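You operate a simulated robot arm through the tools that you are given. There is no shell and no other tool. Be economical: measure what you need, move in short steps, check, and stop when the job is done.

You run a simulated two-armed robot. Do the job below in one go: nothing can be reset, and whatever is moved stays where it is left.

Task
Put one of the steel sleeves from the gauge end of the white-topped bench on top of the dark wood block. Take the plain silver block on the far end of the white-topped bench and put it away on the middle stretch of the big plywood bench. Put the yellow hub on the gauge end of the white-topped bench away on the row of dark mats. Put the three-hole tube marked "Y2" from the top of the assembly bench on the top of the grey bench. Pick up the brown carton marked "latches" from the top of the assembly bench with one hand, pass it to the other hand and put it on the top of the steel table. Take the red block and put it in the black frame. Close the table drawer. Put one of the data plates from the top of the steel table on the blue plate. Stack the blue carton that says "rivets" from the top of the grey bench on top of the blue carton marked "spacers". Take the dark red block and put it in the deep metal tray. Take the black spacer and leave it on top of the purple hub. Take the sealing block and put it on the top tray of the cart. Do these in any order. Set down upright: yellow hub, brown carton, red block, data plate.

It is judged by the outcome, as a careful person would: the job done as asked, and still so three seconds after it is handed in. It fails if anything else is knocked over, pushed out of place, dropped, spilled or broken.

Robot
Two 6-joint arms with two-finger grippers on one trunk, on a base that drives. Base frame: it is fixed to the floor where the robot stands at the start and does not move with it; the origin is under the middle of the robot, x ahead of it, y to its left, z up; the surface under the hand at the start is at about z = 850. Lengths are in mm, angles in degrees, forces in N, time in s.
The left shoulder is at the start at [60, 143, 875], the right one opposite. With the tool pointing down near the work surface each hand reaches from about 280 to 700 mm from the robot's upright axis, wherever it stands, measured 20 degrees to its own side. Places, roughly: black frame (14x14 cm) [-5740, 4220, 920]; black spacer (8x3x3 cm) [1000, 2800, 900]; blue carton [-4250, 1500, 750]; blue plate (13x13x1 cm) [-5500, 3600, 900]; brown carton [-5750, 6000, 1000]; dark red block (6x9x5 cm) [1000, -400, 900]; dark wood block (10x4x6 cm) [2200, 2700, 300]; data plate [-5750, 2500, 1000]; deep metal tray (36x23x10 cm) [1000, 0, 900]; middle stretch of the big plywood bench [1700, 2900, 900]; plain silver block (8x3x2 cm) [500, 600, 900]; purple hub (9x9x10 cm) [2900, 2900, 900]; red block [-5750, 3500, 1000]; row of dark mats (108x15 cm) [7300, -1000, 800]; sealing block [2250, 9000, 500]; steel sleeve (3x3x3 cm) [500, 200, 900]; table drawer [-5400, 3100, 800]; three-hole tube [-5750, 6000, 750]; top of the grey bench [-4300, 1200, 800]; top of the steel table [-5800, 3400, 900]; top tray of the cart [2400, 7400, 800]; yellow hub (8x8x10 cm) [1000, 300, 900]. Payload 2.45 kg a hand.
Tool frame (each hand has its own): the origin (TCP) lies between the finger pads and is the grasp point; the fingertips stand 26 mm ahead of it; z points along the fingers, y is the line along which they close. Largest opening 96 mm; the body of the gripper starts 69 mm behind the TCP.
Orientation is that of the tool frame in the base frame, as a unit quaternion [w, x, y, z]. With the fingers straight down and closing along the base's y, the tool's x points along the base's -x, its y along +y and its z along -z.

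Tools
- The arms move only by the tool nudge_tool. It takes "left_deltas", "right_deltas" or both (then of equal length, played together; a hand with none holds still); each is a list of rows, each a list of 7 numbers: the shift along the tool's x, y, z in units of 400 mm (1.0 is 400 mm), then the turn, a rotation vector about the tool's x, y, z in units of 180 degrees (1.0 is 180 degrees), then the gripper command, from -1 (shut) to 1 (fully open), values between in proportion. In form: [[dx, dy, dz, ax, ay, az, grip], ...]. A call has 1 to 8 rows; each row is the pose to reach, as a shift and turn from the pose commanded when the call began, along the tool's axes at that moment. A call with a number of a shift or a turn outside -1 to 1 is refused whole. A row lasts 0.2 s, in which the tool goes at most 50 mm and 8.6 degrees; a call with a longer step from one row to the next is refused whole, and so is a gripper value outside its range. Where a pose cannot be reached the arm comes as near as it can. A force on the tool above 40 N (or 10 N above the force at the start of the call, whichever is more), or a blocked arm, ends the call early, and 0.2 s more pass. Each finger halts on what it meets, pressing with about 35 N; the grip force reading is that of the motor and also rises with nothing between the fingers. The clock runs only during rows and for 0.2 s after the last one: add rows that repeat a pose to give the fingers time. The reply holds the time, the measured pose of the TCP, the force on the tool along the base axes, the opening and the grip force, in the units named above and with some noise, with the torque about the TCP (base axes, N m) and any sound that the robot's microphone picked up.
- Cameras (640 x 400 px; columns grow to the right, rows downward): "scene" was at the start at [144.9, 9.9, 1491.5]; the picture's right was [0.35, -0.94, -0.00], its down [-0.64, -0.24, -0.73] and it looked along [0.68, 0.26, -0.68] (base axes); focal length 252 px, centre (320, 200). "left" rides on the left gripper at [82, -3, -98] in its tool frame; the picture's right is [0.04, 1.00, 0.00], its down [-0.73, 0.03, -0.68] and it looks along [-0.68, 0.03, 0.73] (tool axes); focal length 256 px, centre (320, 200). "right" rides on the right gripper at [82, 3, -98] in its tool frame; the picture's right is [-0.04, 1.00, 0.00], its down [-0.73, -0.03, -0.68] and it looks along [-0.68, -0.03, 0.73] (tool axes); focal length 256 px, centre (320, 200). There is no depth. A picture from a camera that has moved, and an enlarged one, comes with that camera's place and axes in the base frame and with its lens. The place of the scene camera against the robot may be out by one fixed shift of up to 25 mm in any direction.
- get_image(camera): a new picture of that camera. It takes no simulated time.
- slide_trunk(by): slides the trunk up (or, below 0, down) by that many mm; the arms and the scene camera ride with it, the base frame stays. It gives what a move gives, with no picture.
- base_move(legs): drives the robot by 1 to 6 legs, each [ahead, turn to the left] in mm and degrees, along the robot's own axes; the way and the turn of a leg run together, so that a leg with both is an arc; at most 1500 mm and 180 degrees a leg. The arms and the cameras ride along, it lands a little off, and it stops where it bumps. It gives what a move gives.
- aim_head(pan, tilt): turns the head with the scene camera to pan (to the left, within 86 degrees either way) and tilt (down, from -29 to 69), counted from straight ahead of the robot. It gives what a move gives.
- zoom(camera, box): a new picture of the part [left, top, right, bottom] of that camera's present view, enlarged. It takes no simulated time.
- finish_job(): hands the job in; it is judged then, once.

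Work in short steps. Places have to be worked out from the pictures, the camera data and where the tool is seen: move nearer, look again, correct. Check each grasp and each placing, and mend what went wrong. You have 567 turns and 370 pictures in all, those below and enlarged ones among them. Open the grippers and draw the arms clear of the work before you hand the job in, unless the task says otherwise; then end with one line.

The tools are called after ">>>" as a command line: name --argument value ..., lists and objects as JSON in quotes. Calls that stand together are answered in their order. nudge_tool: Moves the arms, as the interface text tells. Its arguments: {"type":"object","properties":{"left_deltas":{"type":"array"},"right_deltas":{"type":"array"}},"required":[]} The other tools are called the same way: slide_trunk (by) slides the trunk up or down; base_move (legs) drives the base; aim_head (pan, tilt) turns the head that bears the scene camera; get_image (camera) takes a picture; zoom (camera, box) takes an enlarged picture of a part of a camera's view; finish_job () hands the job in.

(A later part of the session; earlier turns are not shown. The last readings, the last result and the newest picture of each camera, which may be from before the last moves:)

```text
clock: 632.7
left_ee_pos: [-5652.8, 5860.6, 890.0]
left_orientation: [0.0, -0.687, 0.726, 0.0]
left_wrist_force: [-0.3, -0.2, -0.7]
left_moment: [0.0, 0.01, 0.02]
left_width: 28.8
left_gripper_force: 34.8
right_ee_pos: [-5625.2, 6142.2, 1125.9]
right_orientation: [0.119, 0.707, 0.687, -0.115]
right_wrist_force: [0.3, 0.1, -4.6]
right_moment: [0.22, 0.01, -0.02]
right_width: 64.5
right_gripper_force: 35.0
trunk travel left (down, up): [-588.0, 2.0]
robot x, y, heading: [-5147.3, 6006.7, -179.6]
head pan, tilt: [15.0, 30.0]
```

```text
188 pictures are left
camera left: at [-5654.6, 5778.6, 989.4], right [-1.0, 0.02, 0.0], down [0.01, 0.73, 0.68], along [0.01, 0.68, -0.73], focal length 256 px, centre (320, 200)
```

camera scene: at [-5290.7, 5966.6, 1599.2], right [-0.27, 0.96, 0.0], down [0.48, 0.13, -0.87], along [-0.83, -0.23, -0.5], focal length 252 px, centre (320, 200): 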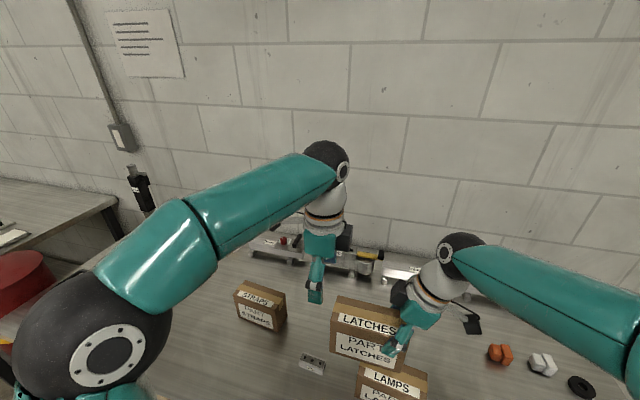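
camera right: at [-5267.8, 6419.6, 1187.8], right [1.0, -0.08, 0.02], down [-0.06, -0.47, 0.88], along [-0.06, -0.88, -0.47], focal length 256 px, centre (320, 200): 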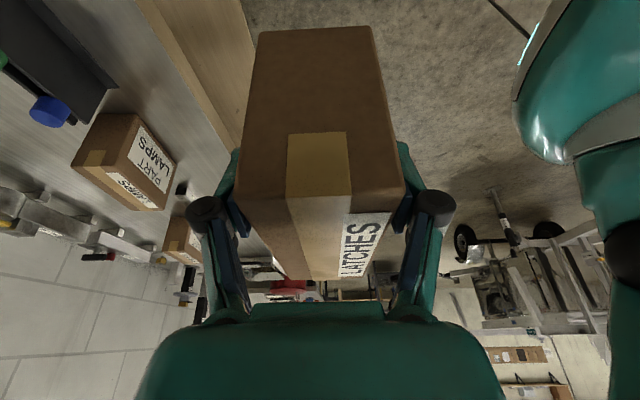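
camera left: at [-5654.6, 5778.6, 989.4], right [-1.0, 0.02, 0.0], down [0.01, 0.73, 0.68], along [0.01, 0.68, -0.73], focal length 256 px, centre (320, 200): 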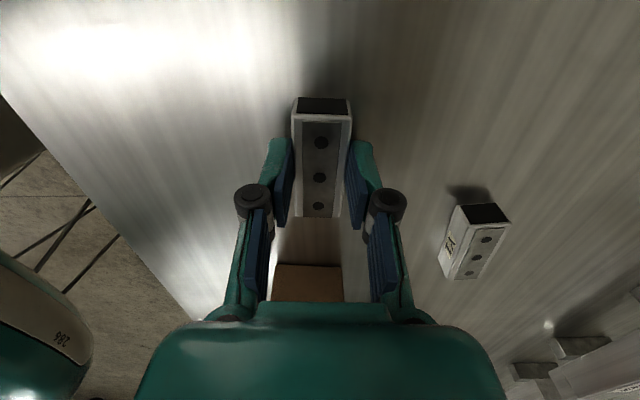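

Tube Y2 gripped. Lift it and back away from the bench.

>>> nudge_tool --left_deltas '[[0, 0, -0.04, 0, 0, 0, -1], [0, 0, -0.12, 0, 0, 0, -1], [0, 0, -0.22, 0, 0, 0, -1], [0, 0, -0.32, 0, 0, 0, -1], [0, -0.05, -0.42, 0, 0, 0, -1], [0, -0.12, -0.5, 0, 0, 0, -1], [0, -0.2, -0.56, 0, 0, 0, -1]]'

>>> base_move --legs '[[-450, 0]]'

>>> base_move --legs '[[0, 65]]'

>>> base_move --legs '[[0, 25]]'

>>> aim_head --pan -20 --tilt 20

>>> get_image --camera "scene"

```text
clock: 634.3
left_ee_pos: [-5569.6, 5856.6, 1116.6]
left_orientation: [-0.001, -0.687, 0.726, 0.001]
left_wrist_force: [-0.2, -0.5, -0.3]
left_moment: [0.01, 0.04, -0.03]
left_width: 29.0
left_gripper_force: 34.7
right_ee_pos: [-5624.5, 6141.9, 1126.3]
right_orientation: [0.119, 0.706, 0.689, -0.115]
right_wrist_force: [0.1, 0.1, -4.1]
right_moment: [0.2, 0.05, -0.01]
right_width: 64.7
right_gripper_force: 34.8
trunk travel left (down, up): [-588.0, 2.0]
robot x, y, heading: [-5149.0, 6010.3, -179.7]
head pan, tilt: [15.0, 30.0]
```

```text
clock: 637.0
left_ee_pos: [-5119.2, 5856.0, 1116.4]
left_orientation: [-0.001, -0.692, 0.722, 0.001]
left_wrist_force: [0.7, -0.1, 0.6]
left_moment: [0.0, 0.04, 0.01]
left_width: 28.9
left_gripper_force: 35.1
right_ee_pos: [-5176.5, 6141.9, 1125.2]
right_orientation: [0.119, 0.702, 0.693, -0.114]
right_wrist_force: [0.6, -0.5, -5.5]
right_moment: [0.19, 0.0, 0.01]
right_width: 64.7
right_gripper_force: 34.7
trunk travel left (down, up): [-588.0, 2.0]
robot x, y, heading: [-4697.4, 6015.3, -178.9]
head pan, tilt: [15.0, 30.0]
```

```text
clock: 640.6
left_ee_pos: [-4735.1, 5563.9, 1115.5]
left_orientation: [0.0, 0.971, -0.239, 0.0]
left_wrist_force: [0.2, -0.6, 0.2]
left_moment: [0.02, -0.01, 0.02]
left_width: 29.0
left_gripper_force: 34.7
right_ee_pos: [-5016.4, 5633.5, 1125.1]
right_orientation: [0.162, 0.222, 0.961, -0.032]
right_wrist_force: [-0.4, -0.5, -4.9]
right_moment: [0.09, 0.16, 0.0]
right_width: 64.8
right_gripper_force: 35.1
trunk travel left (down, up): [-588.0, 2.0]
robot x, y, heading: [-4739.9, 6032.0, -114.3]
head pan, tilt: [15.0, 30.0]
```

```text
clock: 642.5
left_ee_pos: [-4532.4, 5611.1, 1116.0]
left_orientation: [0.001, 1.0, -0.019, 0.0]
left_wrist_force: [-0.9, 0.3, -0.1]
left_moment: [-0.01, 0.01, 0.01]
left_width: 29.2
left_gripper_force: 35.2
right_ee_pos: [-4817.9, 5554.3, 1125.6]
right_orientation: [0.165, 0.005, 0.986, 0.004]
right_wrist_force: [-0.3, -0.6, -4.1]
right_moment: [-0.01, 0.21, -0.01]
right_width: 64.6
right_gripper_force: 34.7
trunk travel left (down, up): [-588.0, 2.0]
robot x, y, heading: [-4759.4, 6030.9, -89.1]
head pan, tilt: [15.0, 30.0]
```

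```text
clock: 643.5
left_ee_pos: [-4532.1, 5611.9, 1116.2]
left_orientation: [0.0, 1.0, -0.019, 0.001]
left_wrist_force: [-0.4, -0.1, 0.0]
left_moment: [0.03, 0.01, 0.03]
left_width: 29.1
left_gripper_force: 34.4
right_ee_pos: [-4817.7, 5554.0, 1126.5]
right_orientation: [0.164, 0.005, 0.986, 0.004]
right_wrist_force: [0.8, 0.2, -4.1]
right_moment: [0.01, 0.22, 0.01]
right_width: 64.5
right_gripper_force: 35.1
trunk travel left (down, up): [-588.0, 2.0]
robot x, y, heading: [-4760.4, 6033.8, -88.9]
head pan, tilt: [-20.0, 20.0]
```

```text
187 pictures are left
camera scene: at [-4781.7, 5864.3, 1615.4], right [-0.95, 0.33, 0.0], down [0.11, 0.32, -0.94], along [-0.31, -0.89, -0.34], focal length 252 px, centre (320, 200)
```

scene: 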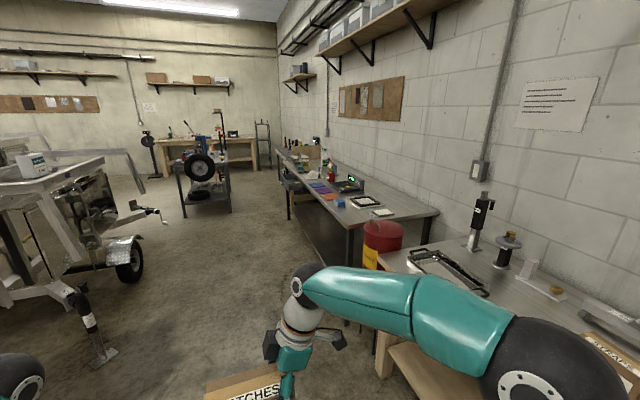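

The steel table stretches along the wall ahead on my right. I drive alongside it.

>>> base_move --legs '[[1500, 0], [350, 0]]'

>>> aim_head --pan -65 --tilt 30

>>> get_image --camera "scene"

```text
clock: 653.0
left_ee_pos: [-4532.5, 3748.4, 1116.0]
left_orientation: [0.001, 1.0, -0.028, 0.0]
left_wrist_force: [-0.5, 0.0, -0.3]
left_moment: [0.03, 0.01, 0.0]
left_width: 29.4
left_gripper_force: 35.0
right_ee_pos: [-4817.3, 3695.8, 1125.7]
right_orientation: [0.165, 0.014, 0.986, 0.002]
right_wrist_force: [0.5, 0.0, -4.9]
right_moment: [-0.01, 0.2, -0.01]
right_width: 64.6
right_gripper_force: 35.0
trunk travel left (down, up): [-588.0, 2.0]
robot x, y, heading: [-4750.9, 4175.0, -90.1]
head pan, tilt: [-20.0, 20.0]
```

```text
clock: 654.1
left_ee_pos: [-4530.4, 3748.6, 1116.9]
left_orientation: [0.001, 1.0, -0.028, 0.0]
left_wrist_force: [-0.3, 0.1, -1.2]
left_moment: [-0.01, 0.03, 0.02]
left_width: 29.1
left_gripper_force: 34.5
right_ee_pos: [-4817.6, 3697.7, 1125.5]
right_orientation: [0.165, 0.015, 0.986, 0.002]
right_wrist_force: [0.2, 0.1, -3.4]
right_moment: [-0.01, 0.17, 0.01]
right_width: 64.7
right_gripper_force: 34.3
trunk travel left (down, up): [-588.0, 2.0]
robot x, y, heading: [-4752.0, 4170.4, -90.4]
head pan, tilt: [-65.0, 30.0]
```

```text
186 pictures are left
camera scene: at [-4826.6, 4055.2, 1599.4], right [-0.42, 0.91, 0.0], down [0.45, 0.21, -0.87], along [-0.79, -0.36, -0.5], focal length 252 px, centre (320, 200)
```

scene: 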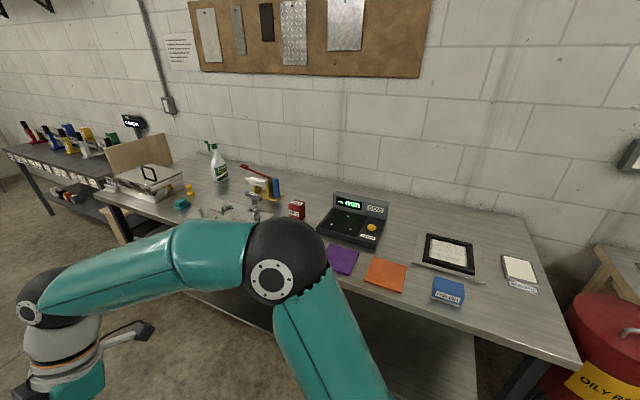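

Steel table: frame at ≈[−5800,4210], blue box [−5585,4214], free spot ≈[−5600,4380] for the carton. I turn to face the table there.

>>> base_move --legs '[[0, -65]]'

>>> base_move --legs '[[0, -45]]'

>>> base_move --legs '[[330, 0]]'

>>> base_move --legs '[[0, 20]]'

>>> aim_head --pan 0 --tilt 45

>>> get_image --camera "scene"

```text
clock: 657.6
left_ee_pos: [-5037.4, 3788.5, 1116.4]
left_orientation: [0.0, 0.834, -0.552, 0.0]
left_wrist_force: [-0.6, 0.3, -0.1]
left_moment: [-0.01, -0.03, 0.0]
left_width: 29.0
left_gripper_force: 35.0
right_ee_pos: [-5210.7, 4022.6, 1126.7]
right_orientation: [0.141, 0.533, 0.83, -0.085]
right_wrist_force: [0.1, -0.7, -4.1]
right_moment: [0.19, 0.04, 0.0]
right_width: 65.1
right_gripper_force: 35.4
trunk travel left (down, up): [-588.0, 2.0]
robot x, y, heading: [-4732.5, 4131.8, -153.6]
head pan, tilt: [-65.0, 30.0]
```

```text
clock: 660.4
left_ee_pos: [-5188.5, 4116.1, 1118.2]
left_orientation: [0.0, -0.548, 0.836, 0.0]
left_wrist_force: [-0.2, 0.5, -1.3]
left_moment: [-0.04, 0.0, 0.0]
left_width: 28.9
left_gripper_force: 34.9
right_ee_pos: [-5137.7, 4402.3, 1128.4]
right_orientation: [0.097, 0.818, 0.552, -0.134]
right_wrist_force: [0.2, 0.2, -4.7]
right_moment: [0.18, -0.05, 0.03]
right_width: 64.6
right_gripper_force: 34.7
trunk travel left (down, up): [-588.0, 2.0]
robot x, y, heading: [-4744.2, 4095.7, 159.5]
head pan, tilt: [-65.0, 30.0]
```

```text
clock: 662.6
left_ee_pos: [-5492.3, 4231.1, 1117.6]
left_orientation: [0.0, -0.546, 0.838, 0.0]
left_wrist_force: [0.5, 0.0, -1.7]
left_moment: [0.02, -0.04, -0.01]
left_width: 28.9
left_gripper_force: 34.7
right_ee_pos: [-5441.6, 4519.2, 1127.5]
right_orientation: [0.097, 0.819, 0.55, -0.135]
right_wrist_force: [-0.1, 0.4, -5.0]
right_moment: [0.2, -0.07, 0.01]
right_width: 64.8
right_gripper_force: 35.5
trunk travel left (down, up): [-588.0, 2.0]
robot x, y, heading: [-5045.3, 4206.8, 158.9]
head pan, tilt: [-65.0, 30.0]
```

```text
clock: 664.2
left_ee_pos: [-5471.9, 4077.7, 1118.7]
left_orientation: [-0.001, -0.684, 0.73, 0.0]
left_wrist_force: [0.0, -0.5, -0.5]
left_moment: [-0.01, 0.0, 0.04]
left_width: 29.1
left_gripper_force: 35.1
right_ee_pos: [-5522.4, 4364.2, 1127.7]
right_orientation: [0.118, 0.71, 0.684, -0.114]
right_wrist_force: [0.7, 0.3, -4.0]
right_moment: [0.2, -0.01, 0.01]
right_width: 64.7
right_gripper_force: 35.0
trunk travel left (down, up): [-588.0, 2.0]
robot x, y, heading: [-5049.6, 4227.6, 179.3]
head pan, tilt: [-65.0, 30.0]
```

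```text
clock: 665.6
left_ee_pos: [-5472.4, 4077.6, 1119.0]
left_orientation: [0.0, -0.684, 0.729, 0.0]
left_wrist_force: [0.6, -0.3, -0.1]
left_moment: [-0.01, 0.0, -0.03]
left_width: 28.5
left_gripper_force: 34.5
right_ee_pos: [-5523.6, 4364.3, 1128.1]
right_orientation: [0.119, 0.71, 0.685, -0.115]
right_wrist_force: [0.5, -0.4, -4.4]
right_moment: [0.23, -0.01, 0.0]
right_width: 64.6
right_gripper_force: 35.1
trunk travel left (down, up): [-588.0, 2.0]
robot x, y, heading: [-5042.5, 4220.3, 179.2]
head pan, tilt: [0.0, 45.0]
```

```text
185 pictures are left
camera scene: at [-5182.9, 4208.5, 1576.7], right [0.01, 1.0, 0.0], down [0.71, -0.01, -0.71], along [-0.71, 0.01, -0.71], focal length 252 px, centre (320, 200)
```

scene: 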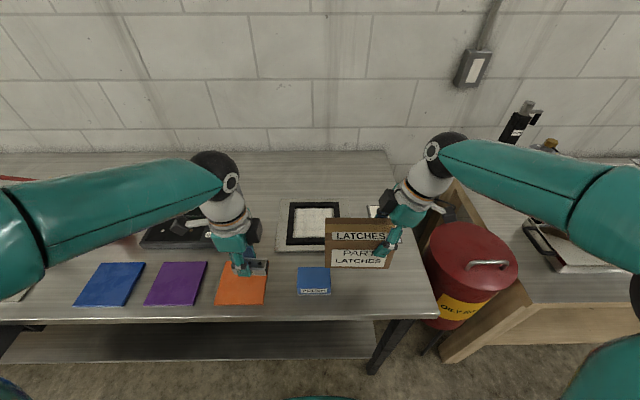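

The blue plate is on the left at ≈[−5545,3592]. For the carton I use the free corner ≈[−5550,4385]: move over and lower partway.

>>> nudge_tool --right_deltas '[[0.07, -0.019, 0.0, 0, 0, 0, -1], [0.14, -0.038, 0.06, 0, 0, 0, -1], [0.2, -0.056, 0.16, 0, 0, 0, -1], [0.2525, -0.075, 0.256, 0, 0, 0, -1]]'

>>> get_image --camera "scene"

>>> get_image --camera "right"

```text
clock: 666.6
left_ee_pos: [-5472.8, 4079.1, 1118.8]
left_orientation: [0.0, -0.684, 0.73, 0.0]
left_wrist_force: [-0.4, -0.3, -1.0]
left_moment: [0.0, -0.06, 0.02]
left_width: 29.1
left_gripper_force: 35.1
right_ee_pos: [-5547.4, 4428.3, 996.8]
right_orientation: [0.118, 0.711, 0.684, -0.116]
right_wrist_force: [-0.6, -0.3, -4.4]
right_moment: [0.2, -0.03, -0.02]
right_width: 64.6
right_gripper_force: 34.7
trunk travel left (down, up): [-588.0, 2.0]
robot x, y, heading: [-5044.9, 4225.2, 179.3]
head pan, tilt: [0.0, 45.0]
```

```text
184 pictures are left
camera scene: at [-5184.2, 4208.9, 1576.6], right [0.01, 1.0, 0.0], down [0.71, -0.01, -0.71], along [-0.71, 0.01, -0.71], focal length 252 px, centre (320, 200)
```

scene: 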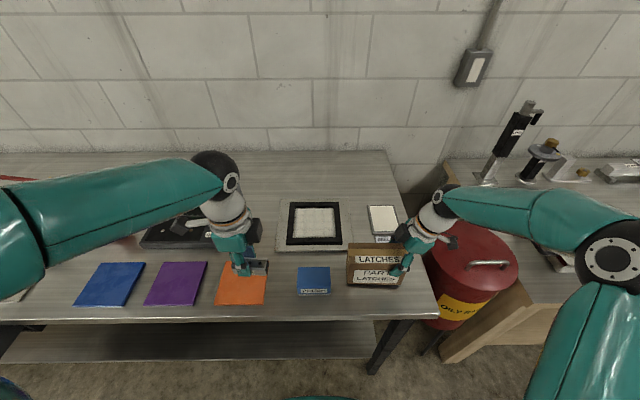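

```text
183 pictures are left
camera right: at [-5541.0, 4537.5, 1062.7], right [1.0, -0.07, 0.02], down [-0.05, -0.47, 0.88], along [-0.05, -0.88, -0.47], focal length 256 px, centre (320, 200)
```

right: 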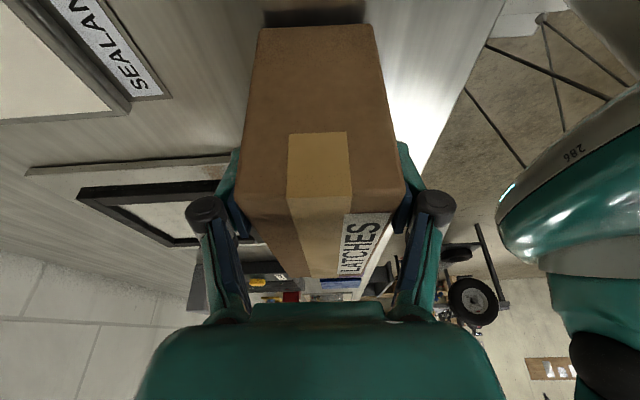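

>>> nudge_tool --right_deltas '[[0.014, 0, 0.041, 0, 0, 0, -1], [0.0205, 0, 0.059, 0, 0, 0, -1], [0.0262, 0, 0.0756, 0, 0, 0, -1], [0.0311, 0, 0.0898, 0, 0, 0, -1], [0.036, 0, 0.104, 0, 0, 0, -1]]'

```text
clock: 667.3
left_ee_pos: [-5471.0, 4076.7, 1119.6]
left_orientation: [-0.001, -0.683, 0.73, 0.001]
left_wrist_force: [0.0, -0.6, -0.6]
left_moment: [0.0, 0.02, -0.02]
left_width: 28.9
left_gripper_force: 34.9
right_ee_pos: [-5547.4, 4427.1, 976.0]
right_orientation: [0.115, 0.71, 0.684, -0.118]
right_wrist_force: [7.0, -0.4, 12.4]
right_moment: [0.65, 0.06, -0.18]
right_width: 64.8
right_gripper_force: 35.4
trunk travel left (down, up): [-588.0, 2.0]
robot x, y, heading: [-5044.9, 4225.1, 179.3]
head pan, tilt: [0.0, 45.0]
stopped in row 3 (right hand): the force on the tool passed its limit at 66 N (the readings are from after the stop); the commanded pose is now the measured one
```

Contact: steel table top ≈897. Open the right hand and withdraw along its axis.

>>> nudge_tool --right_deltas '[[0, 0, -0.002, 0, 0, 0, -0.3], [0, 0, -0.002, 0, 0, 0, 0.5], [0, 0, -0.002, 0, 0, 0, 1], [0, 0, -0.002, 0, 0, 0, 1], [0, 0, -0.06, 0, 0, 0, 1], [0, 0, -0.15, 0, 0, 0, 1], [0, 0, -0.26, 0, 0, 0, 1], [0, 0, -0.37, 0, 0, 0, 1]]'

>>> get_image --camera "right"

>>> get_image --camera "scene"

```text
clock: 669.1
left_ee_pos: [-5471.6, 4077.7, 1119.8]
left_orientation: [0.0, -0.684, 0.73, 0.001]
left_wrist_force: [0.7, 0.9, -1.6]
left_moment: [-0.04, 0.0, 0.02]
left_width: 29.0
left_gripper_force: 34.8
right_ee_pos: [-5545.7, 4475.9, 1113.7]
right_orientation: [0.117, 0.71, 0.684, -0.117]
right_wrist_force: [-0.3, -1.1, -0.3]
right_moment: [0.0, 0.01, -0.02]
right_width: 95.9
right_gripper_force: 0.1
trunk travel left (down, up): [-588.0, 2.0]
robot x, y, heading: [-5051.5, 4226.2, 179.1]
head pan, tilt: [0.0, 45.0]
```

```text
182 pictures are left
camera right: at [-5539.1, 4585.2, 1178.8], right [1.0, -0.07, 0.02], down [-0.05, -0.47, 0.88], along [-0.06, -0.88, -0.47], focal length 256 px, centre (320, 200)
```

right: 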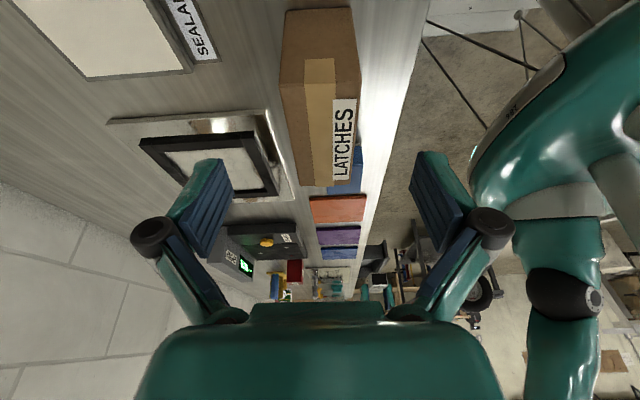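

```text
181 pictures are left
camera scene: at [-5182.0, 4208.5, 1576.8], right [0.01, 1.0, 0.0], down [0.71, -0.01, -0.71], along [-0.71, 0.01, -0.71], focal length 252 px, centre (320, 200)
```

scene: 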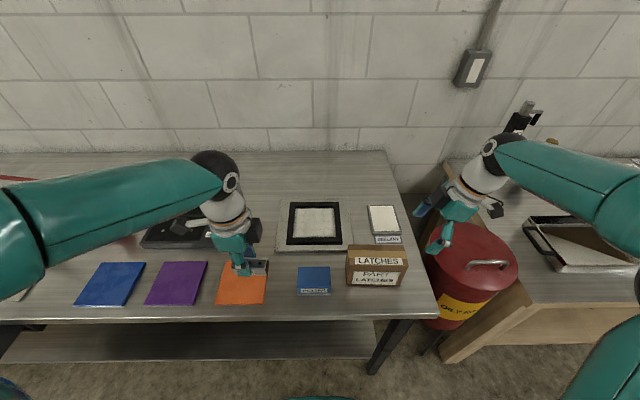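

The carton stands upright on the steel table. Next I deliver tube Y2 to the grey bench. Straighten the right hand, back off and drive there.

>>> nudge_tool --right_deltas '[[0, 0, -0.03, 0, 0.04, 0, 1], [0, 0, -0.06, 0, 0.08, 0, 1], [0, 0, -0.08, 0, 0.111, 0, 1]]'

>>> base_move --legs '[[-380, 0]]'

>>> base_move --legs '[[0, 65]]'

>>> base_move --legs '[[0, 28]]'

>>> base_move --legs '[[1500, 0]]'

>>> aim_head --pan 0 --tilt 25

>>> get_image --camera "scene"

```text
clock: 669.9
left_ee_pos: [-5471.6, 4076.1, 1119.5]
left_orientation: [0.0, -0.684, 0.729, 0.001]
left_wrist_force: [-0.1, 0.4, 0.5]
left_moment: [0.01, 0.04, 0.0]
left_width: 29.0
left_gripper_force: 35.3
right_ee_pos: [-5545.8, 4486.7, 1143.8]
right_orientation: [-0.005, 0.72, 0.694, 0.009]
right_wrist_force: [0.3, -0.1, 0.6]
right_moment: [0.01, 0.03, 0.02]
right_width: 96.1
right_gripper_force: 0.0
trunk travel left (down, up): [-588.0, 2.0]
robot x, y, heading: [-5045.7, 4225.0, 179.2]
head pan, tilt: [0.0, 45.0]
```

```text
clock: 672.3
left_ee_pos: [-5088.2, 4071.0, 1119.8]
left_orientation: [0.0, -0.686, 0.728, 0.001]
left_wrist_force: [-0.4, -0.1, -1.0]
left_moment: [0.0, 0.02, -0.04]
left_width: 29.2
left_gripper_force: 35.9
right_ee_pos: [-5166.3, 4480.0, 1144.6]
right_orientation: [-0.005, 0.718, 0.696, 0.007]
right_wrist_force: [0.7, -0.3, 1.0]
right_moment: [0.0, 0.03, 0.0]
right_width: 96.2
right_gripper_force: 0.0
trunk travel left (down, up): [-588.0, 2.0]
robot x, y, heading: [-4666.4, 4220.6, 179.3]
head pan, tilt: [0.0, 45.0]
```

```text
clock: 675.9
left_ee_pos: [-4719.4, 3770.2, 1121.0]
left_orientation: [0.0, 0.967, -0.254, 0.0]
left_wrist_force: [-0.7, -1.0, -0.4]
left_moment: [0.0, 0.01, 0.01]
left_width: 28.9
left_gripper_force: 34.9
right_ee_pos: [-5120.6, 3881.3, 1144.7]
right_orientation: [-0.008, 0.241, 0.971, 0.004]
right_wrist_force: [0.0, 0.4, 0.0]
right_moment: [0.02, 0.03, 0.05]
right_width: 95.9
right_gripper_force: 0.2
trunk travel left (down, up): [-588.0, 2.0]
robot x, y, heading: [-4707.6, 4241.0, -116.9]
head pan, tilt: [0.0, 45.0]
```

```text
clock: 677.8
left_ee_pos: [-4498.8, 3819.4, 1120.1]
left_orientation: [0.001, 1.0, -0.016, 0.0]
left_wrist_force: [-0.3, -0.3, -0.4]
left_moment: [0.01, -0.02, 0.01]
left_width: 29.3
left_gripper_force: 35.0
right_ee_pos: [-4906.2, 3731.0, 1144.1]
right_orientation: [-0.009, 0.002, 1.0, 0.003]
right_wrist_force: [0.2, -0.3, 0.0]
right_moment: [-0.03, 0.0, 0.0]
right_width: 95.9
right_gripper_force: 0.0
trunk travel left (down, up): [-588.0, 2.0]
robot x, y, heading: [-4724.8, 4240.9, -89.3]
head pan, tilt: [0.0, 45.0]
```

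```text
clock: 685.4
left_ee_pos: [-4470.7, 2317.3, 1121.5]
left_orientation: [0.0, 1.0, -0.01, 0.0]
left_wrist_force: [-0.6, 0.4, 0.3]
left_moment: [0.03, 0.02, 0.01]
left_width: 29.2
left_gripper_force: 35.1
right_ee_pos: [-4876.6, 2225.2, 1145.0]
right_orientation: [-0.009, -0.003, 1.0, 0.003]
right_wrist_force: [0.0, 0.2, 0.1]
right_moment: [-0.01, -0.01, -0.01]
right_width: 96.0
right_gripper_force: 0.1
trunk travel left (down, up): [-588.0, 2.0]
robot x, y, heading: [-4703.7, 2734.2, -88.8]
head pan, tilt: [0.0, 45.0]
```

```text
clock: 686.2
left_ee_pos: [-4470.7, 2318.1, 1122.0]
left_orientation: [0.001, 1.0, -0.011, 0.0]
left_wrist_force: [0.0, -0.3, -0.3]
left_moment: [-0.03, 0.0, -0.01]
left_width: 29.0
left_gripper_force: 35.1
right_ee_pos: [-4876.0, 2225.2, 1145.5]
right_orientation: [-0.009, -0.004, 1.0, 0.002]
right_wrist_force: [0.9, -0.5, 0.2]
right_moment: [0.02, 0.01, 0.03]
right_width: 96.0
right_gripper_force: 0.1
trunk travel left (down, up): [-588.0, 2.0]
robot x, y, heading: [-4704.5, 2733.4, -89.0]
head pan, tilt: [0.0, 25.0]
```

```text
180 pictures are left
camera scene: at [-4693.5, 2562.7, 1607.3], right [-1.0, -0.02, 0.0], down [-0.01, 0.42, -0.91], along [0.02, -0.91, -0.42], focal length 252 px, centre (320, 200)
```

scene: 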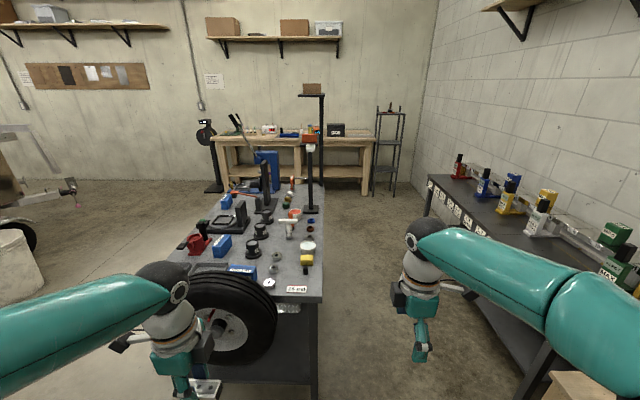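

>>> zoom --camera "scene" --box '[165, 160, 345, 300]'

```text
2.86 times, centred on (255, 230) of scene
camera zoom: at [-4693.5, 2562.7, 1607.3], right [-1.0, -0.02, 0.0], down [-0.01, 0.42, -0.91], along [0.02, -0.91, -0.42], focal length 720 px, centre (506, 114)
```

zoom: 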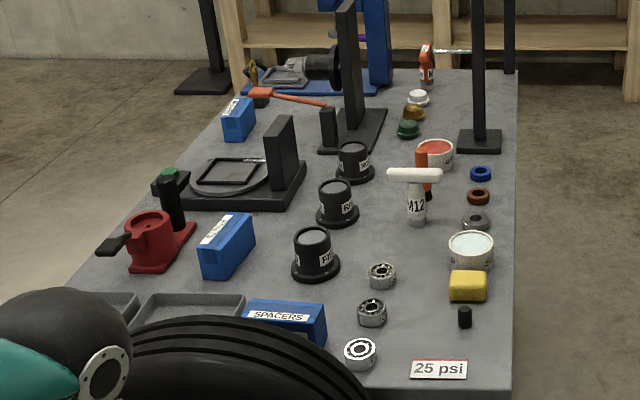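

SPACERS carton ≈[−4347,1719]; other blue cartons ≈[−4188,1521] and [−4024,1008]. I go round to the bench's open left (east) side.

>>> base_move --legs '[[0, 44]]'

>>> aim_head --pan 0 --tilt 25

>>> get_image --camera "scene"

```text
clock: 688.9
left_ee_pos: [-4246.3, 2597.7, 1121.5]
left_orientation: [0.0, 0.931, 0.366, 0.0]
left_wrist_force: [-0.9, -0.3, -1.4]
left_moment: [0.01, -0.02, 0.04]
left_width: 28.9
left_gripper_force: 34.5
right_ee_pos: [-4472.7, 2248.2, 1144.7]
right_orientation: [-0.009, -0.379, 0.925, -0.001]
right_wrist_force: [0.0, 0.3, 0.3]
right_moment: [0.01, 0.0, -0.03]
right_width: 96.2
right_gripper_force: 0.0
trunk travel left (down, up): [-588.0, 2.0]
robot x, y, heading: [-4727.6, 2712.5, -45.0]
head pan, tilt: [0.0, 25.0]
```

```text
clock: 689.5
left_ee_pos: [-4246.0, 2599.9, 1123.1]
left_orientation: [0.0, 0.931, 0.365, -0.001]
left_wrist_force: [0.7, 0.5, -1.2]
left_moment: [-0.02, 0.04, 0.0]
left_width: 28.8
left_gripper_force: 35.3
right_ee_pos: [-4471.4, 2250.5, 1145.9]
right_orientation: [-0.01, -0.379, 0.925, -0.002]
right_wrist_force: [0.7, 0.5, 0.1]
right_moment: [-0.05, 0.09, 0.01]
right_width: 96.0
right_gripper_force: 0.1
trunk travel left (down, up): [-588.0, 2.0]
robot x, y, heading: [-4725.2, 2711.0, -45.0]
head pan, tilt: [0.0, 25.0]
```

```text
178 pictures are left
camera scene: at [-4607.7, 2587.8, 1607.3], right [-0.71, -0.71, 0.0], down [-0.3, 0.3, -0.91], along [0.64, -0.64, -0.42], focal length 252 px, centre (320, 200)
```

scene: 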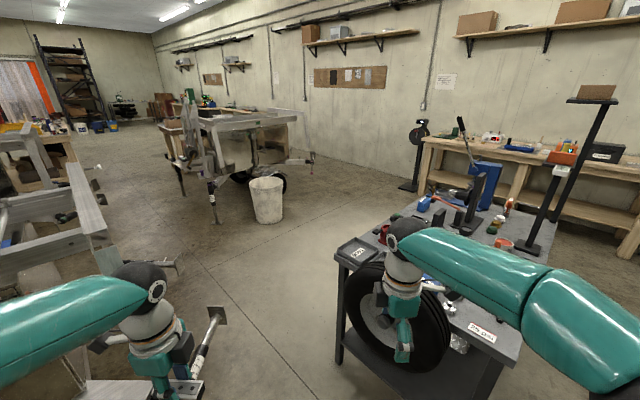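

The gap between bench corner and trailer jack is just wide enough; I pass at −30°, then go down the bench's left side.

>>> base_move --legs '[[0, 15]]'

>>> base_move --legs '[[1380, 0]]'

>>> base_move --legs '[[0, -61]]'

>>> aim_head --pan -60 --tilt 35

>>> get_image --camera "scene"

```text
clock: 690.9
left_ee_pos: [-4231.9, 2722.0, 1122.6]
left_orientation: [0.001, 0.876, 0.482, 0.0]
left_wrist_force: [-0.3, 0.3, -1.1]
left_moment: [-0.04, -0.02, -0.01]
left_width: 28.8
left_gripper_force: 34.7
right_ee_pos: [-4361.9, 2328.5, 1146.3]
right_orientation: [-0.009, -0.494, 0.869, -0.002]
right_wrist_force: [-0.7, 1.3, 0.1]
right_moment: [-0.02, 0.02, 0.01]
right_width: 96.2
right_gripper_force: 0.1
trunk travel left (down, up): [-588.0, 2.0]
robot x, y, heading: [-4728.7, 2700.8, -30.0]
head pan, tilt: [0.0, 25.0]
```

```text
clock: 697.9
left_ee_pos: [-3026.8, 2039.4, 1122.6]
left_orientation: [0.0, 0.874, 0.486, 0.0]
left_wrist_force: [0.6, -1.0, -1.3]
left_moment: [0.01, 0.0, 0.02]
left_width: 29.2
left_gripper_force: 35.0
right_ee_pos: [-3153.2, 1643.0, 1146.3]
right_orientation: [-0.008, -0.498, 0.867, -0.003]
right_wrist_force: [0.0, 0.1, 0.7]
right_moment: [0.02, 0.03, -0.01]
right_width: 96.0
right_gripper_force: 0.0
trunk travel left (down, up): [-588.0, 2.0]
robot x, y, heading: [-3523.9, 2017.1, -29.6]
head pan, tilt: [0.0, 25.0]
```

```text
clock: 701.6
left_ee_pos: [-3268.2, 1589.5, 1124.4]
left_orientation: [0.0, 1.0, -0.029, 0.002]
left_wrist_force: [-0.5, -0.4, -0.5]
left_moment: [-0.04, -0.09, 0.01]
left_width: 28.8
left_gripper_force: 34.7
right_ee_pos: [-3677.4, 1512.1, 1147.6]
right_orientation: [-0.006, 0.015, 1.0, 0.002]
right_wrist_force: [-1.2, -0.4, -0.4]
right_moment: [-0.05, -0.09, -0.03]
right_width: 96.2
right_gripper_force: 0.1
trunk travel left (down, up): [-588.0, 2.0]
robot x, y, heading: [-3477.7, 2015.8, -89.9]
head pan, tilt: [0.0, 25.0]
stopped in leg 1: the robot was blocked; the commanded pose is now the measured one
```

```text
clock: 702.9
left_ee_pos: [-3264.2, 1589.5, 1123.2]
left_orientation: [0.0, 1.0, -0.029, 0.0]
left_wrist_force: [0.1, 0.3, -0.8]
left_moment: [0.0, -0.01, 0.01]
left_width: 28.7
left_gripper_force: 34.8
right_ee_pos: [-3673.6, 1512.5, 1147.4]
right_orientation: [-0.007, 0.014, 1.0, 0.003]
right_wrist_force: [0.0, 0.2, 0.1]
right_moment: [0.03, 0.02, 0.01]
right_width: 96.2
right_gripper_force: 0.1
trunk travel left (down, up): [-588.0, 2.0]
robot x, y, heading: [-3481.1, 2015.9, -90.2]
head pan, tilt: [-60.0, 35.0]
```

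```text
177 pictures are left
camera scene: at [-3548.1, 1890.2, 1591.6], right [-0.5, 0.87, 0.0], down [0.5, 0.29, -0.82], along [-0.71, -0.41, -0.57], focal length 252 px, centre (320, 200)
```

scene: 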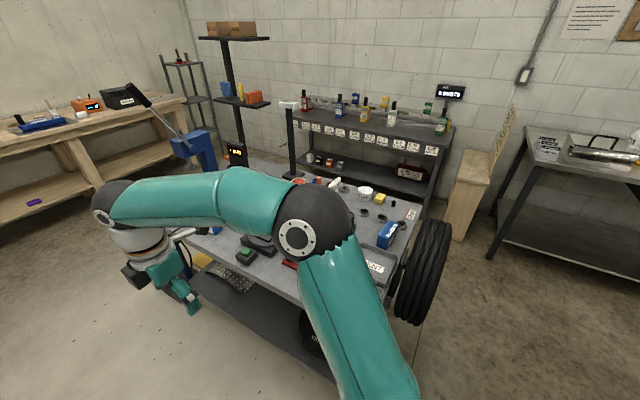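

>>> base_move --legs '[[430, 0]]'

>>> base_move --legs '[[0, -60]]'

>>> base_move --legs '[[0, -30]]'

>>> aim_head --pan 0 --tilt 45

>>> get_image --camera "scene"

```text
clock: 705.5
left_ee_pos: [-3263.0, 1162.1, 1123.0]
left_orientation: [0.0, 1.0, -0.029, 0.001]
left_wrist_force: [-0.1, -0.3, -0.6]
left_moment: [0.02, 0.02, 0.0]
left_width: 29.0
left_gripper_force: 35.1
right_ee_pos: [-3672.4, 1084.7, 1146.7]
right_orientation: [-0.008, 0.014, 1.0, 0.004]
right_wrist_force: [-0.5, -1.1, -0.9]
right_moment: [0.03, -0.01, 0.0]
right_width: 95.8
right_gripper_force: 0.1
trunk travel left (down, up): [-588.0, 2.0]
robot x, y, heading: [-3480.1, 1586.4, -89.9]
head pan, tilt: [-60.0, 35.0]
```

```text
clock: 709.0
left_ee_pos: [-3747.3, 1193.1, 1124.8]
left_orientation: [0.0, 0.847, -0.531, 0.0]
left_wrist_force: [-0.1, -0.3, -0.4]
left_moment: [0.0, -0.03, -0.01]
left_width: 29.1
left_gripper_force: 34.9
right_ee_pos: [-4014.1, 1510.8, 1148.6]
right_orientation: [-0.004, 0.519, 0.855, 0.007]
right_wrist_force: [-0.1, 0.5, 0.0]
right_moment: [0.0, -0.04, 0.01]
right_width: 96.0
right_gripper_force: 0.1
trunk travel left (down, up): [-588.0, 2.0]
robot x, y, heading: [-3457.8, 1547.2, -150.5]
head pan, tilt: [-60.0, 35.0]
```

```text
clock: 711.0
left_ee_pos: [-3887.0, 1389.3, 1123.9]
left_orientation: [0.0, -0.676, 0.737, 0.0]
left_wrist_force: [-0.8, 0.1, -1.3]
left_moment: [-0.01, 0.0, 0.0]
left_width: 29.2
left_gripper_force: 34.8
right_ee_pos: [-3954.2, 1800.3, 1149.7]
right_orientation: [-0.004, 0.727, 0.686, 0.007]
right_wrist_force: [0.2, -0.5, 0.0]
right_moment: [0.01, 0.02, 0.0]
right_width: 96.1
right_gripper_force: 0.1
trunk travel left (down, up): [-588.0, 2.0]
robot x, y, heading: [-3459.1, 1526.4, 179.1]
head pan, tilt: [-60.0, 35.0]
```

```text
clock: 712.3
left_ee_pos: [-3887.4, 1390.1, 1125.1]
left_orientation: [0.001, -0.676, 0.737, 0.0]
left_wrist_force: [0.5, -0.5, 0.1]
left_moment: [-0.01, 0.0, -0.03]
left_width: 28.9
left_gripper_force: 34.6
right_ee_pos: [-3952.8, 1801.6, 1150.5]
right_orientation: [-0.005, 0.727, 0.687, 0.007]
right_wrist_force: [0.5, 0.0, 0.1]
right_moment: [0.04, -0.01, 0.0]
right_width: 96.0
right_gripper_force: 0.1
trunk travel left (down, up): [-588.0, 2.0]
robot x, y, heading: [-3455.5, 1524.0, 179.2]
head pan, tilt: [0.0, 45.0]
```

```text
176 pictures are left
camera scene: at [-3594.6, 1508.2, 1576.8], right [0.02, 1.0, 0.0], down [0.71, -0.01, -0.71], along [-0.71, 0.01, -0.71], focal length 252 px, centre (320, 200)
```

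scene: 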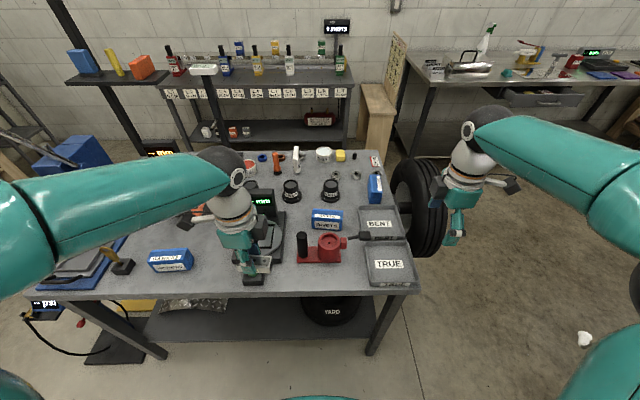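

>>> zoom --camera "scene" --box '[260, 150, 420, 300]'

>>> zoom --camera "scene" --box '[110, 210, 270, 310]'

```text
2.67 times, centred on (340, 225) of scene
camera zoom: at [-3594.6, 1508.2, 1576.8], right [0.02, 1.0, 0.0], down [0.71, -0.01, -0.71], along [-0.71, 0.01, -0.71], focal length 672 px, centre (267, 133)
```

zoom: 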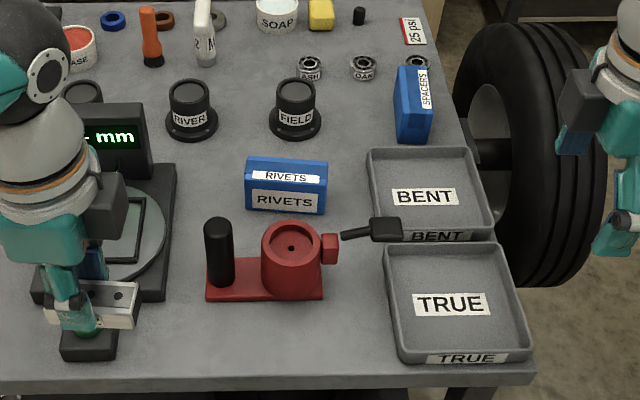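

```text
4.00 times, centred on (190, 260) of scene
camera zoom: at [-3594.6, 1508.2, 1576.8], right [0.02, 1.0, 0.0], down [0.71, -0.01, -0.71], along [-0.71, 0.01, -0.71], focal length 1008 px, centre (840, -40)
```

zoom: 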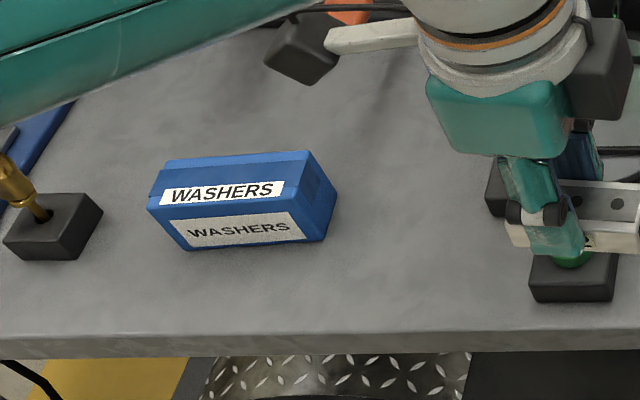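

RIVETS ≈[−4209,1545], SPACERS ≈[−4370,1741]. First set down tube Y2 at a free spot in front left, ≈[−3975,1190]. Move closer and look with the left camera.

>>> base_move --legs '[[110, 0]]'

>>> nudge_tool --left_deltas '[[0.1, -0.03, 0, 0, 0, 0, -1], [0.2, -0.05, 0.03, 0, 0, 0, -1], [0.3, -0.07, 0.06, 0, 0, 0, -1], [0.4, -0.07, 0.1, 0, 0, 0, -1], [0.48, -0.07, 0.15, 0, 0, 0, -1]]'

>>> get_image --camera "left"

>>> get_image --camera "scene"

```text
clock: 713.5
left_ee_pos: [-3998.3, 1392.2, 1124.5]
left_orientation: [0.0, -0.675, 0.737, 0.0]
left_wrist_force: [-0.5, 1.1, -1.0]
left_moment: [0.01, -0.06, 0.01]
left_width: 28.9
left_gripper_force: 35.3
right_ee_pos: [-4064.3, 1802.6, 1148.7]
right_orientation: [-0.003, 0.727, 0.686, 0.007]
right_wrist_force: [-0.2, 0.0, -0.8]
right_moment: [-0.02, -0.02, -0.01]
right_width: 96.1
right_gripper_force: 0.1
trunk travel left (down, up): [-588.0, 2.0]
robot x, y, heading: [-3569.0, 1526.2, 178.9]
head pan, tilt: [0.0, 45.0]
```

```text
clock: 714.7
left_ee_pos: [-3986.1, 1198.1, 1065.1]
left_orientation: [0.0, -0.676, 0.737, 0.001]
left_wrist_force: [-0.4, -0.5, -0.9]
left_moment: [-0.02, 0.01, 0.01]
left_width: 29.1
left_gripper_force: 35.0
right_ee_pos: [-4061.4, 1802.2, 1150.3]
right_orientation: [-0.005, 0.727, 0.687, 0.009]
right_wrist_force: [-0.7, 0.2, 0.9]
right_moment: [-0.02, -0.01, 0.01]
right_width: 95.8
right_gripper_force: 0.0
trunk travel left (down, up): [-588.0, 2.0]
robot x, y, heading: [-3571.3, 1526.2, 179.0]
head pan, tilt: [0.0, 45.0]
```

```text
173 pictures are left
camera left: at [-3991.7, 1116.0, 1164.1], right [-1.0, 0.05, 0.0], down [0.04, 0.73, 0.68], along [0.03, 0.68, -0.73], focal length 256 px, centre (320, 200)
```

left: 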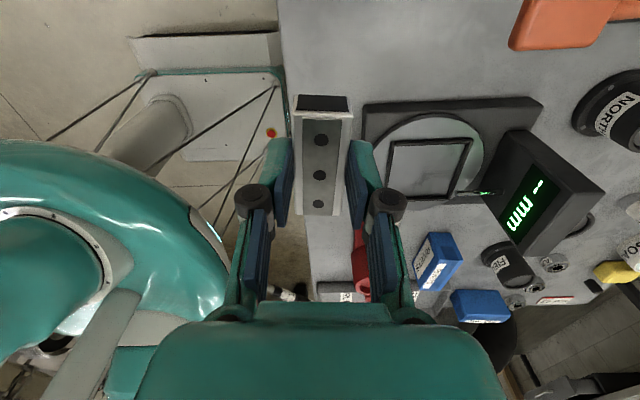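

```text
172 pictures are left
camera scene: at [-3704.4, 1509.6, 1576.8], right [0.02, 1.0, 0.0], down [0.71, -0.01, -0.71], along [-0.71, 0.01, -0.71], focal length 252 px, centre (320, 200)
```

scene: 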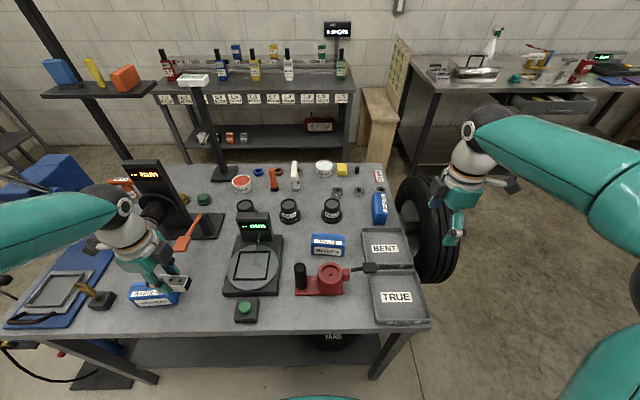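

The spot under the tube (y 1160–1232) is clear. Lower to just above, then feel for contact.

>>> nudge_tool --left_deltas '[[0, 0.02, 0.1, 0, 0, 0, -1], [0, 0.045, 0.2, 0, 0, 0, -1], [0, 0.045, 0.3, 0, 0, 0, -1], [0, 0.045, 0.36, 0, 0, 0, -1], [0, 0.045, 0.39, 0, 0, 0, -1], [0, 0.045, 0.41, 0, 0, 0, -1]]'

>>> get_image --camera "left"

```text
clock: 716.1
left_ee_pos: [-4004.2, 1198.8, 901.8]
left_orientation: [-0.001, -0.675, 0.738, 0.0]
left_wrist_force: [0.3, -0.1, -0.7]
left_moment: [0.01, -0.01, 0.0]
left_width: 29.2
left_gripper_force: 34.8
right_ee_pos: [-4063.9, 1801.8, 1150.9]
right_orientation: [-0.003, 0.727, 0.687, 0.007]
right_wrist_force: [0.0, 0.8, 0.8]
right_moment: [0.01, 0.0, -0.01]
right_width: 96.1
right_gripper_force: 0.1
trunk travel left (down, up): [-588.0, 2.0]
robot x, y, heading: [-3566.9, 1527.1, 179.0]
head pan, tilt: [0.0, 45.0]
```

```text
171 pictures are left
camera left: at [-4009.7, 1118.5, 1000.7], right [-1.0, 0.05, 0.0], down [0.03, 0.73, 0.68], along [0.03, 0.68, -0.73], focal length 256 px, centre (320, 200)
```

left: 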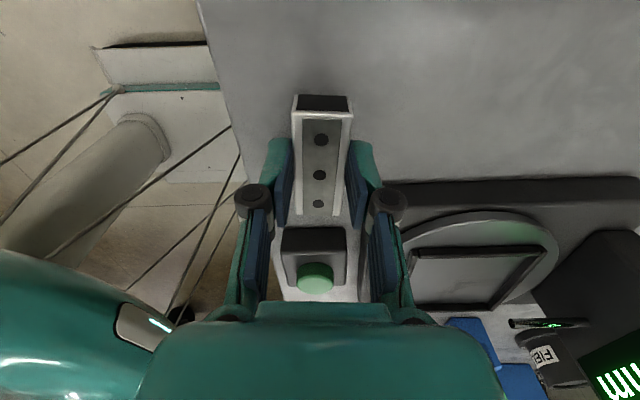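

>>> nudge_tool --left_deltas '[[0, 0, 0.02, 0, 0, 0, -1], [0, 0, 0.035, 0, 0, 0, -1], [0, 0, 0.048, 0, 0, 0, -1], [0, 0, 0.06, 0, 0, 0, -1], [0, 0, 0.072, 0, 0, 0, -1], [0, 0, 0.084, 0, 0, 0, -1]]'

```text
clock: 717.5
left_ee_pos: [-4004.7, 1200.4, 869.6]
left_orientation: [-0.003, -0.676, 0.737, 0.001]
left_wrist_force: [-3.0, 0.2, 24.0]
left_moment: [-0.02, 0.01, -0.07]
left_width: 29.0
left_gripper_force: 35.3
right_ee_pos: [-4060.5, 1803.2, 1151.2]
right_orientation: [-0.004, 0.727, 0.686, 0.007]
right_wrist_force: [0.1, -0.2, -0.6]
right_moment: [-0.03, 0.01, 0.0]
right_width: 96.0
right_gripper_force: 0.1
trunk travel left (down, up): [-588.0, 2.0]
robot x, y, heading: [-3568.5, 1524.8, 178.5]
head pan, tilt: [0.0, 45.0]
```

>>> nudge_tool --left_deltas '[[0, 0, -0.004, 0, 0, 0, -0.4], [0, 0, -0.004, 0, 0, 0, 0.1], [0, 0, -0.004, 0, 0, 0, 0.1], [0, 0, -0.06, 0, 0, 0, 0.1], [0, 0, -0.16, 0, 0, 0, 0.1], [0, 0, -0.28, 0, 0, 0, 0.3], [0, 0, -0.4, 0, 0, 0, 0.6], [0, 0, -0.52, 0, 0, 0, 0.9]]'

>>> get_image --camera "left"

>>> get_image --camera "right"

```text
clock: 719.3
left_ee_pos: [-4005.4, 1201.6, 1076.6]
left_orientation: [-0.001, -0.675, 0.737, 0.0]
left_wrist_force: [2.2, -0.7, -0.7]
left_moment: [0.02, 0.0, -0.04]
left_width: 91.4
left_gripper_force: 0.1
right_ee_pos: [-4061.6, 1802.8, 1150.7]
right_orientation: [-0.004, 0.727, 0.686, 0.006]
right_wrist_force: [-0.4, -0.2, 0.1]
right_moment: [0.01, 0.0, 0.01]
right_width: 96.1
right_gripper_force: 0.1
trunk travel left (down, up): [-588.0, 2.0]
robot x, y, heading: [-3567.4, 1526.2, 179.2]
head pan, tilt: [0.0, 45.0]
```

```text
170 pictures are left
camera left: at [-4009.4, 1119.5, 1175.4], right [-1.0, 0.05, 0.0], down [0.04, 0.73, 0.68], along [0.03, 0.68, -0.73], focal length 256 px, centre (320, 200)
```

left: 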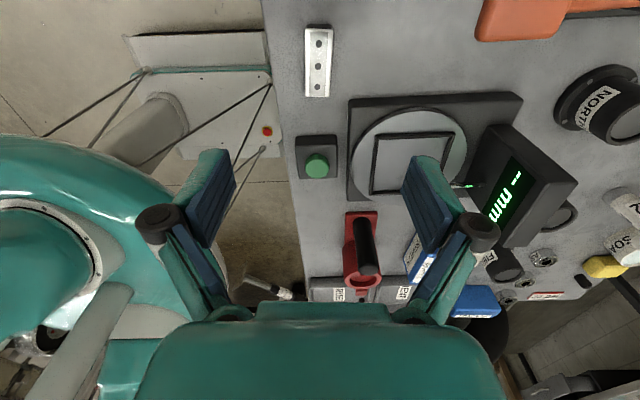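

```text
169 pictures are left
camera right: at [-4053.9, 1882.5, 1249.1], right [1.0, -0.1, 0.0], down [-0.07, -0.74, 0.67], along [-0.06, -0.66, -0.75], focal length 256 px, centre (320, 200)
```

right: 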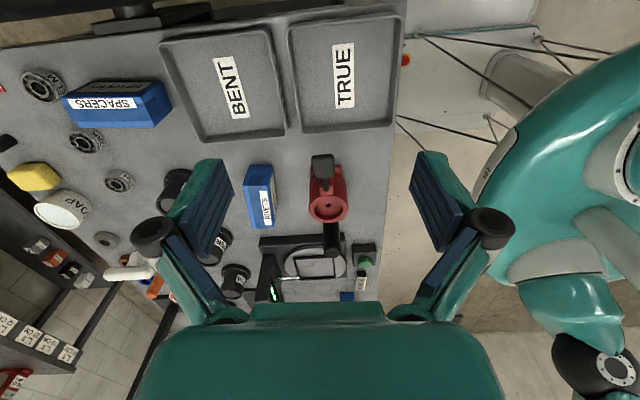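

Tube Y2 is down. For RIVETS→SPACERS I need long reach, so I'll grasp RIVETS with the right hand leaning sideways 30° and later turn that lean forward. First move a bit closer and look from above.

>>> base_move --legs '[[38, 0]]'

>>> nudge_tool --left_deltas '[[0.03, -0.05, 0, 0, 0, 0, 0.9], [0.06, -0.1, 0, 0, 0, 0, 0.9], [0.09, -0.15, 0, 0, 0, 0, 0.9], [0.09, -0.15, 0, 0, 0, 0, 0.9], [0.09, -0.15, 0, 0, 0, 0, 0.9]]' --right_deltas '[[-0.1, -0.02, 0, 0, 0, 0, 1], [-0.2, -0.05, 0.03, 0, 0, 0, 1], [-0.3, -0.08, 0.06, 0, 0, 0, 1], [-0.4, -0.11, 0.1, 0, 0, 0, 1], [-0.47, -0.15, 0.16, 0, 0, 0, 1]]'

>>> get_image --camera "right"

```text
clock: 720.2
left_ee_pos: [-4046.8, 1201.6, 1075.1]
left_orientation: [0.001, -0.676, 0.737, -0.001]
left_wrist_force: [-1.0, -1.0, -0.4]
left_moment: [-0.03, -0.05, 0.01]
left_width: 91.3
left_gripper_force: 0.0
right_ee_pos: [-4103.7, 1804.3, 1148.7]
right_orientation: [-0.002, 0.727, 0.686, 0.009]
right_wrist_force: [-0.7, 0.0, -0.8]
right_moment: [-0.03, -0.07, -0.04]
right_width: 95.9
right_gripper_force: 0.1
trunk travel left (down, up): [-588.0, 2.0]
robot x, y, heading: [-3607.3, 1524.5, 179.0]
head pan, tilt: [0.0, 45.0]
```

```text
clock: 721.4
left_ee_pos: [-3988.1, 1159.4, 1073.6]
left_orientation: [0.0, -0.676, 0.737, 0.001]
left_wrist_force: [-1.0, -0.3, -0.1]
left_moment: [0.01, -0.03, 0.01]
left_width: 91.3
left_gripper_force: 0.1
right_ee_pos: [-4169.7, 1619.9, 1082.0]
right_orientation: [-0.005, 0.727, 0.687, 0.008]
right_wrist_force: [-0.4, -0.3, -0.3]
right_moment: [0.02, 0.03, 0.01]
right_width: 96.0
right_gripper_force: 0.2
trunk travel left (down, up): [-588.0, 2.0]
robot x, y, heading: [-3603.6, 1533.2, 179.1]
head pan, tilt: [0.0, 45.0]
```

```text
168 pictures are left
camera right: at [-4163.0, 1699.9, 1180.8], right [1.0, -0.1, 0.0], down [-0.08, -0.74, 0.67], along [-0.06, -0.66, -0.75], focal length 256 px, centre (320, 200)
```

right: 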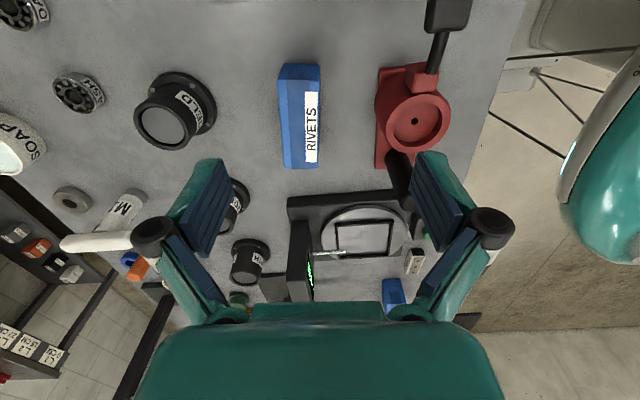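

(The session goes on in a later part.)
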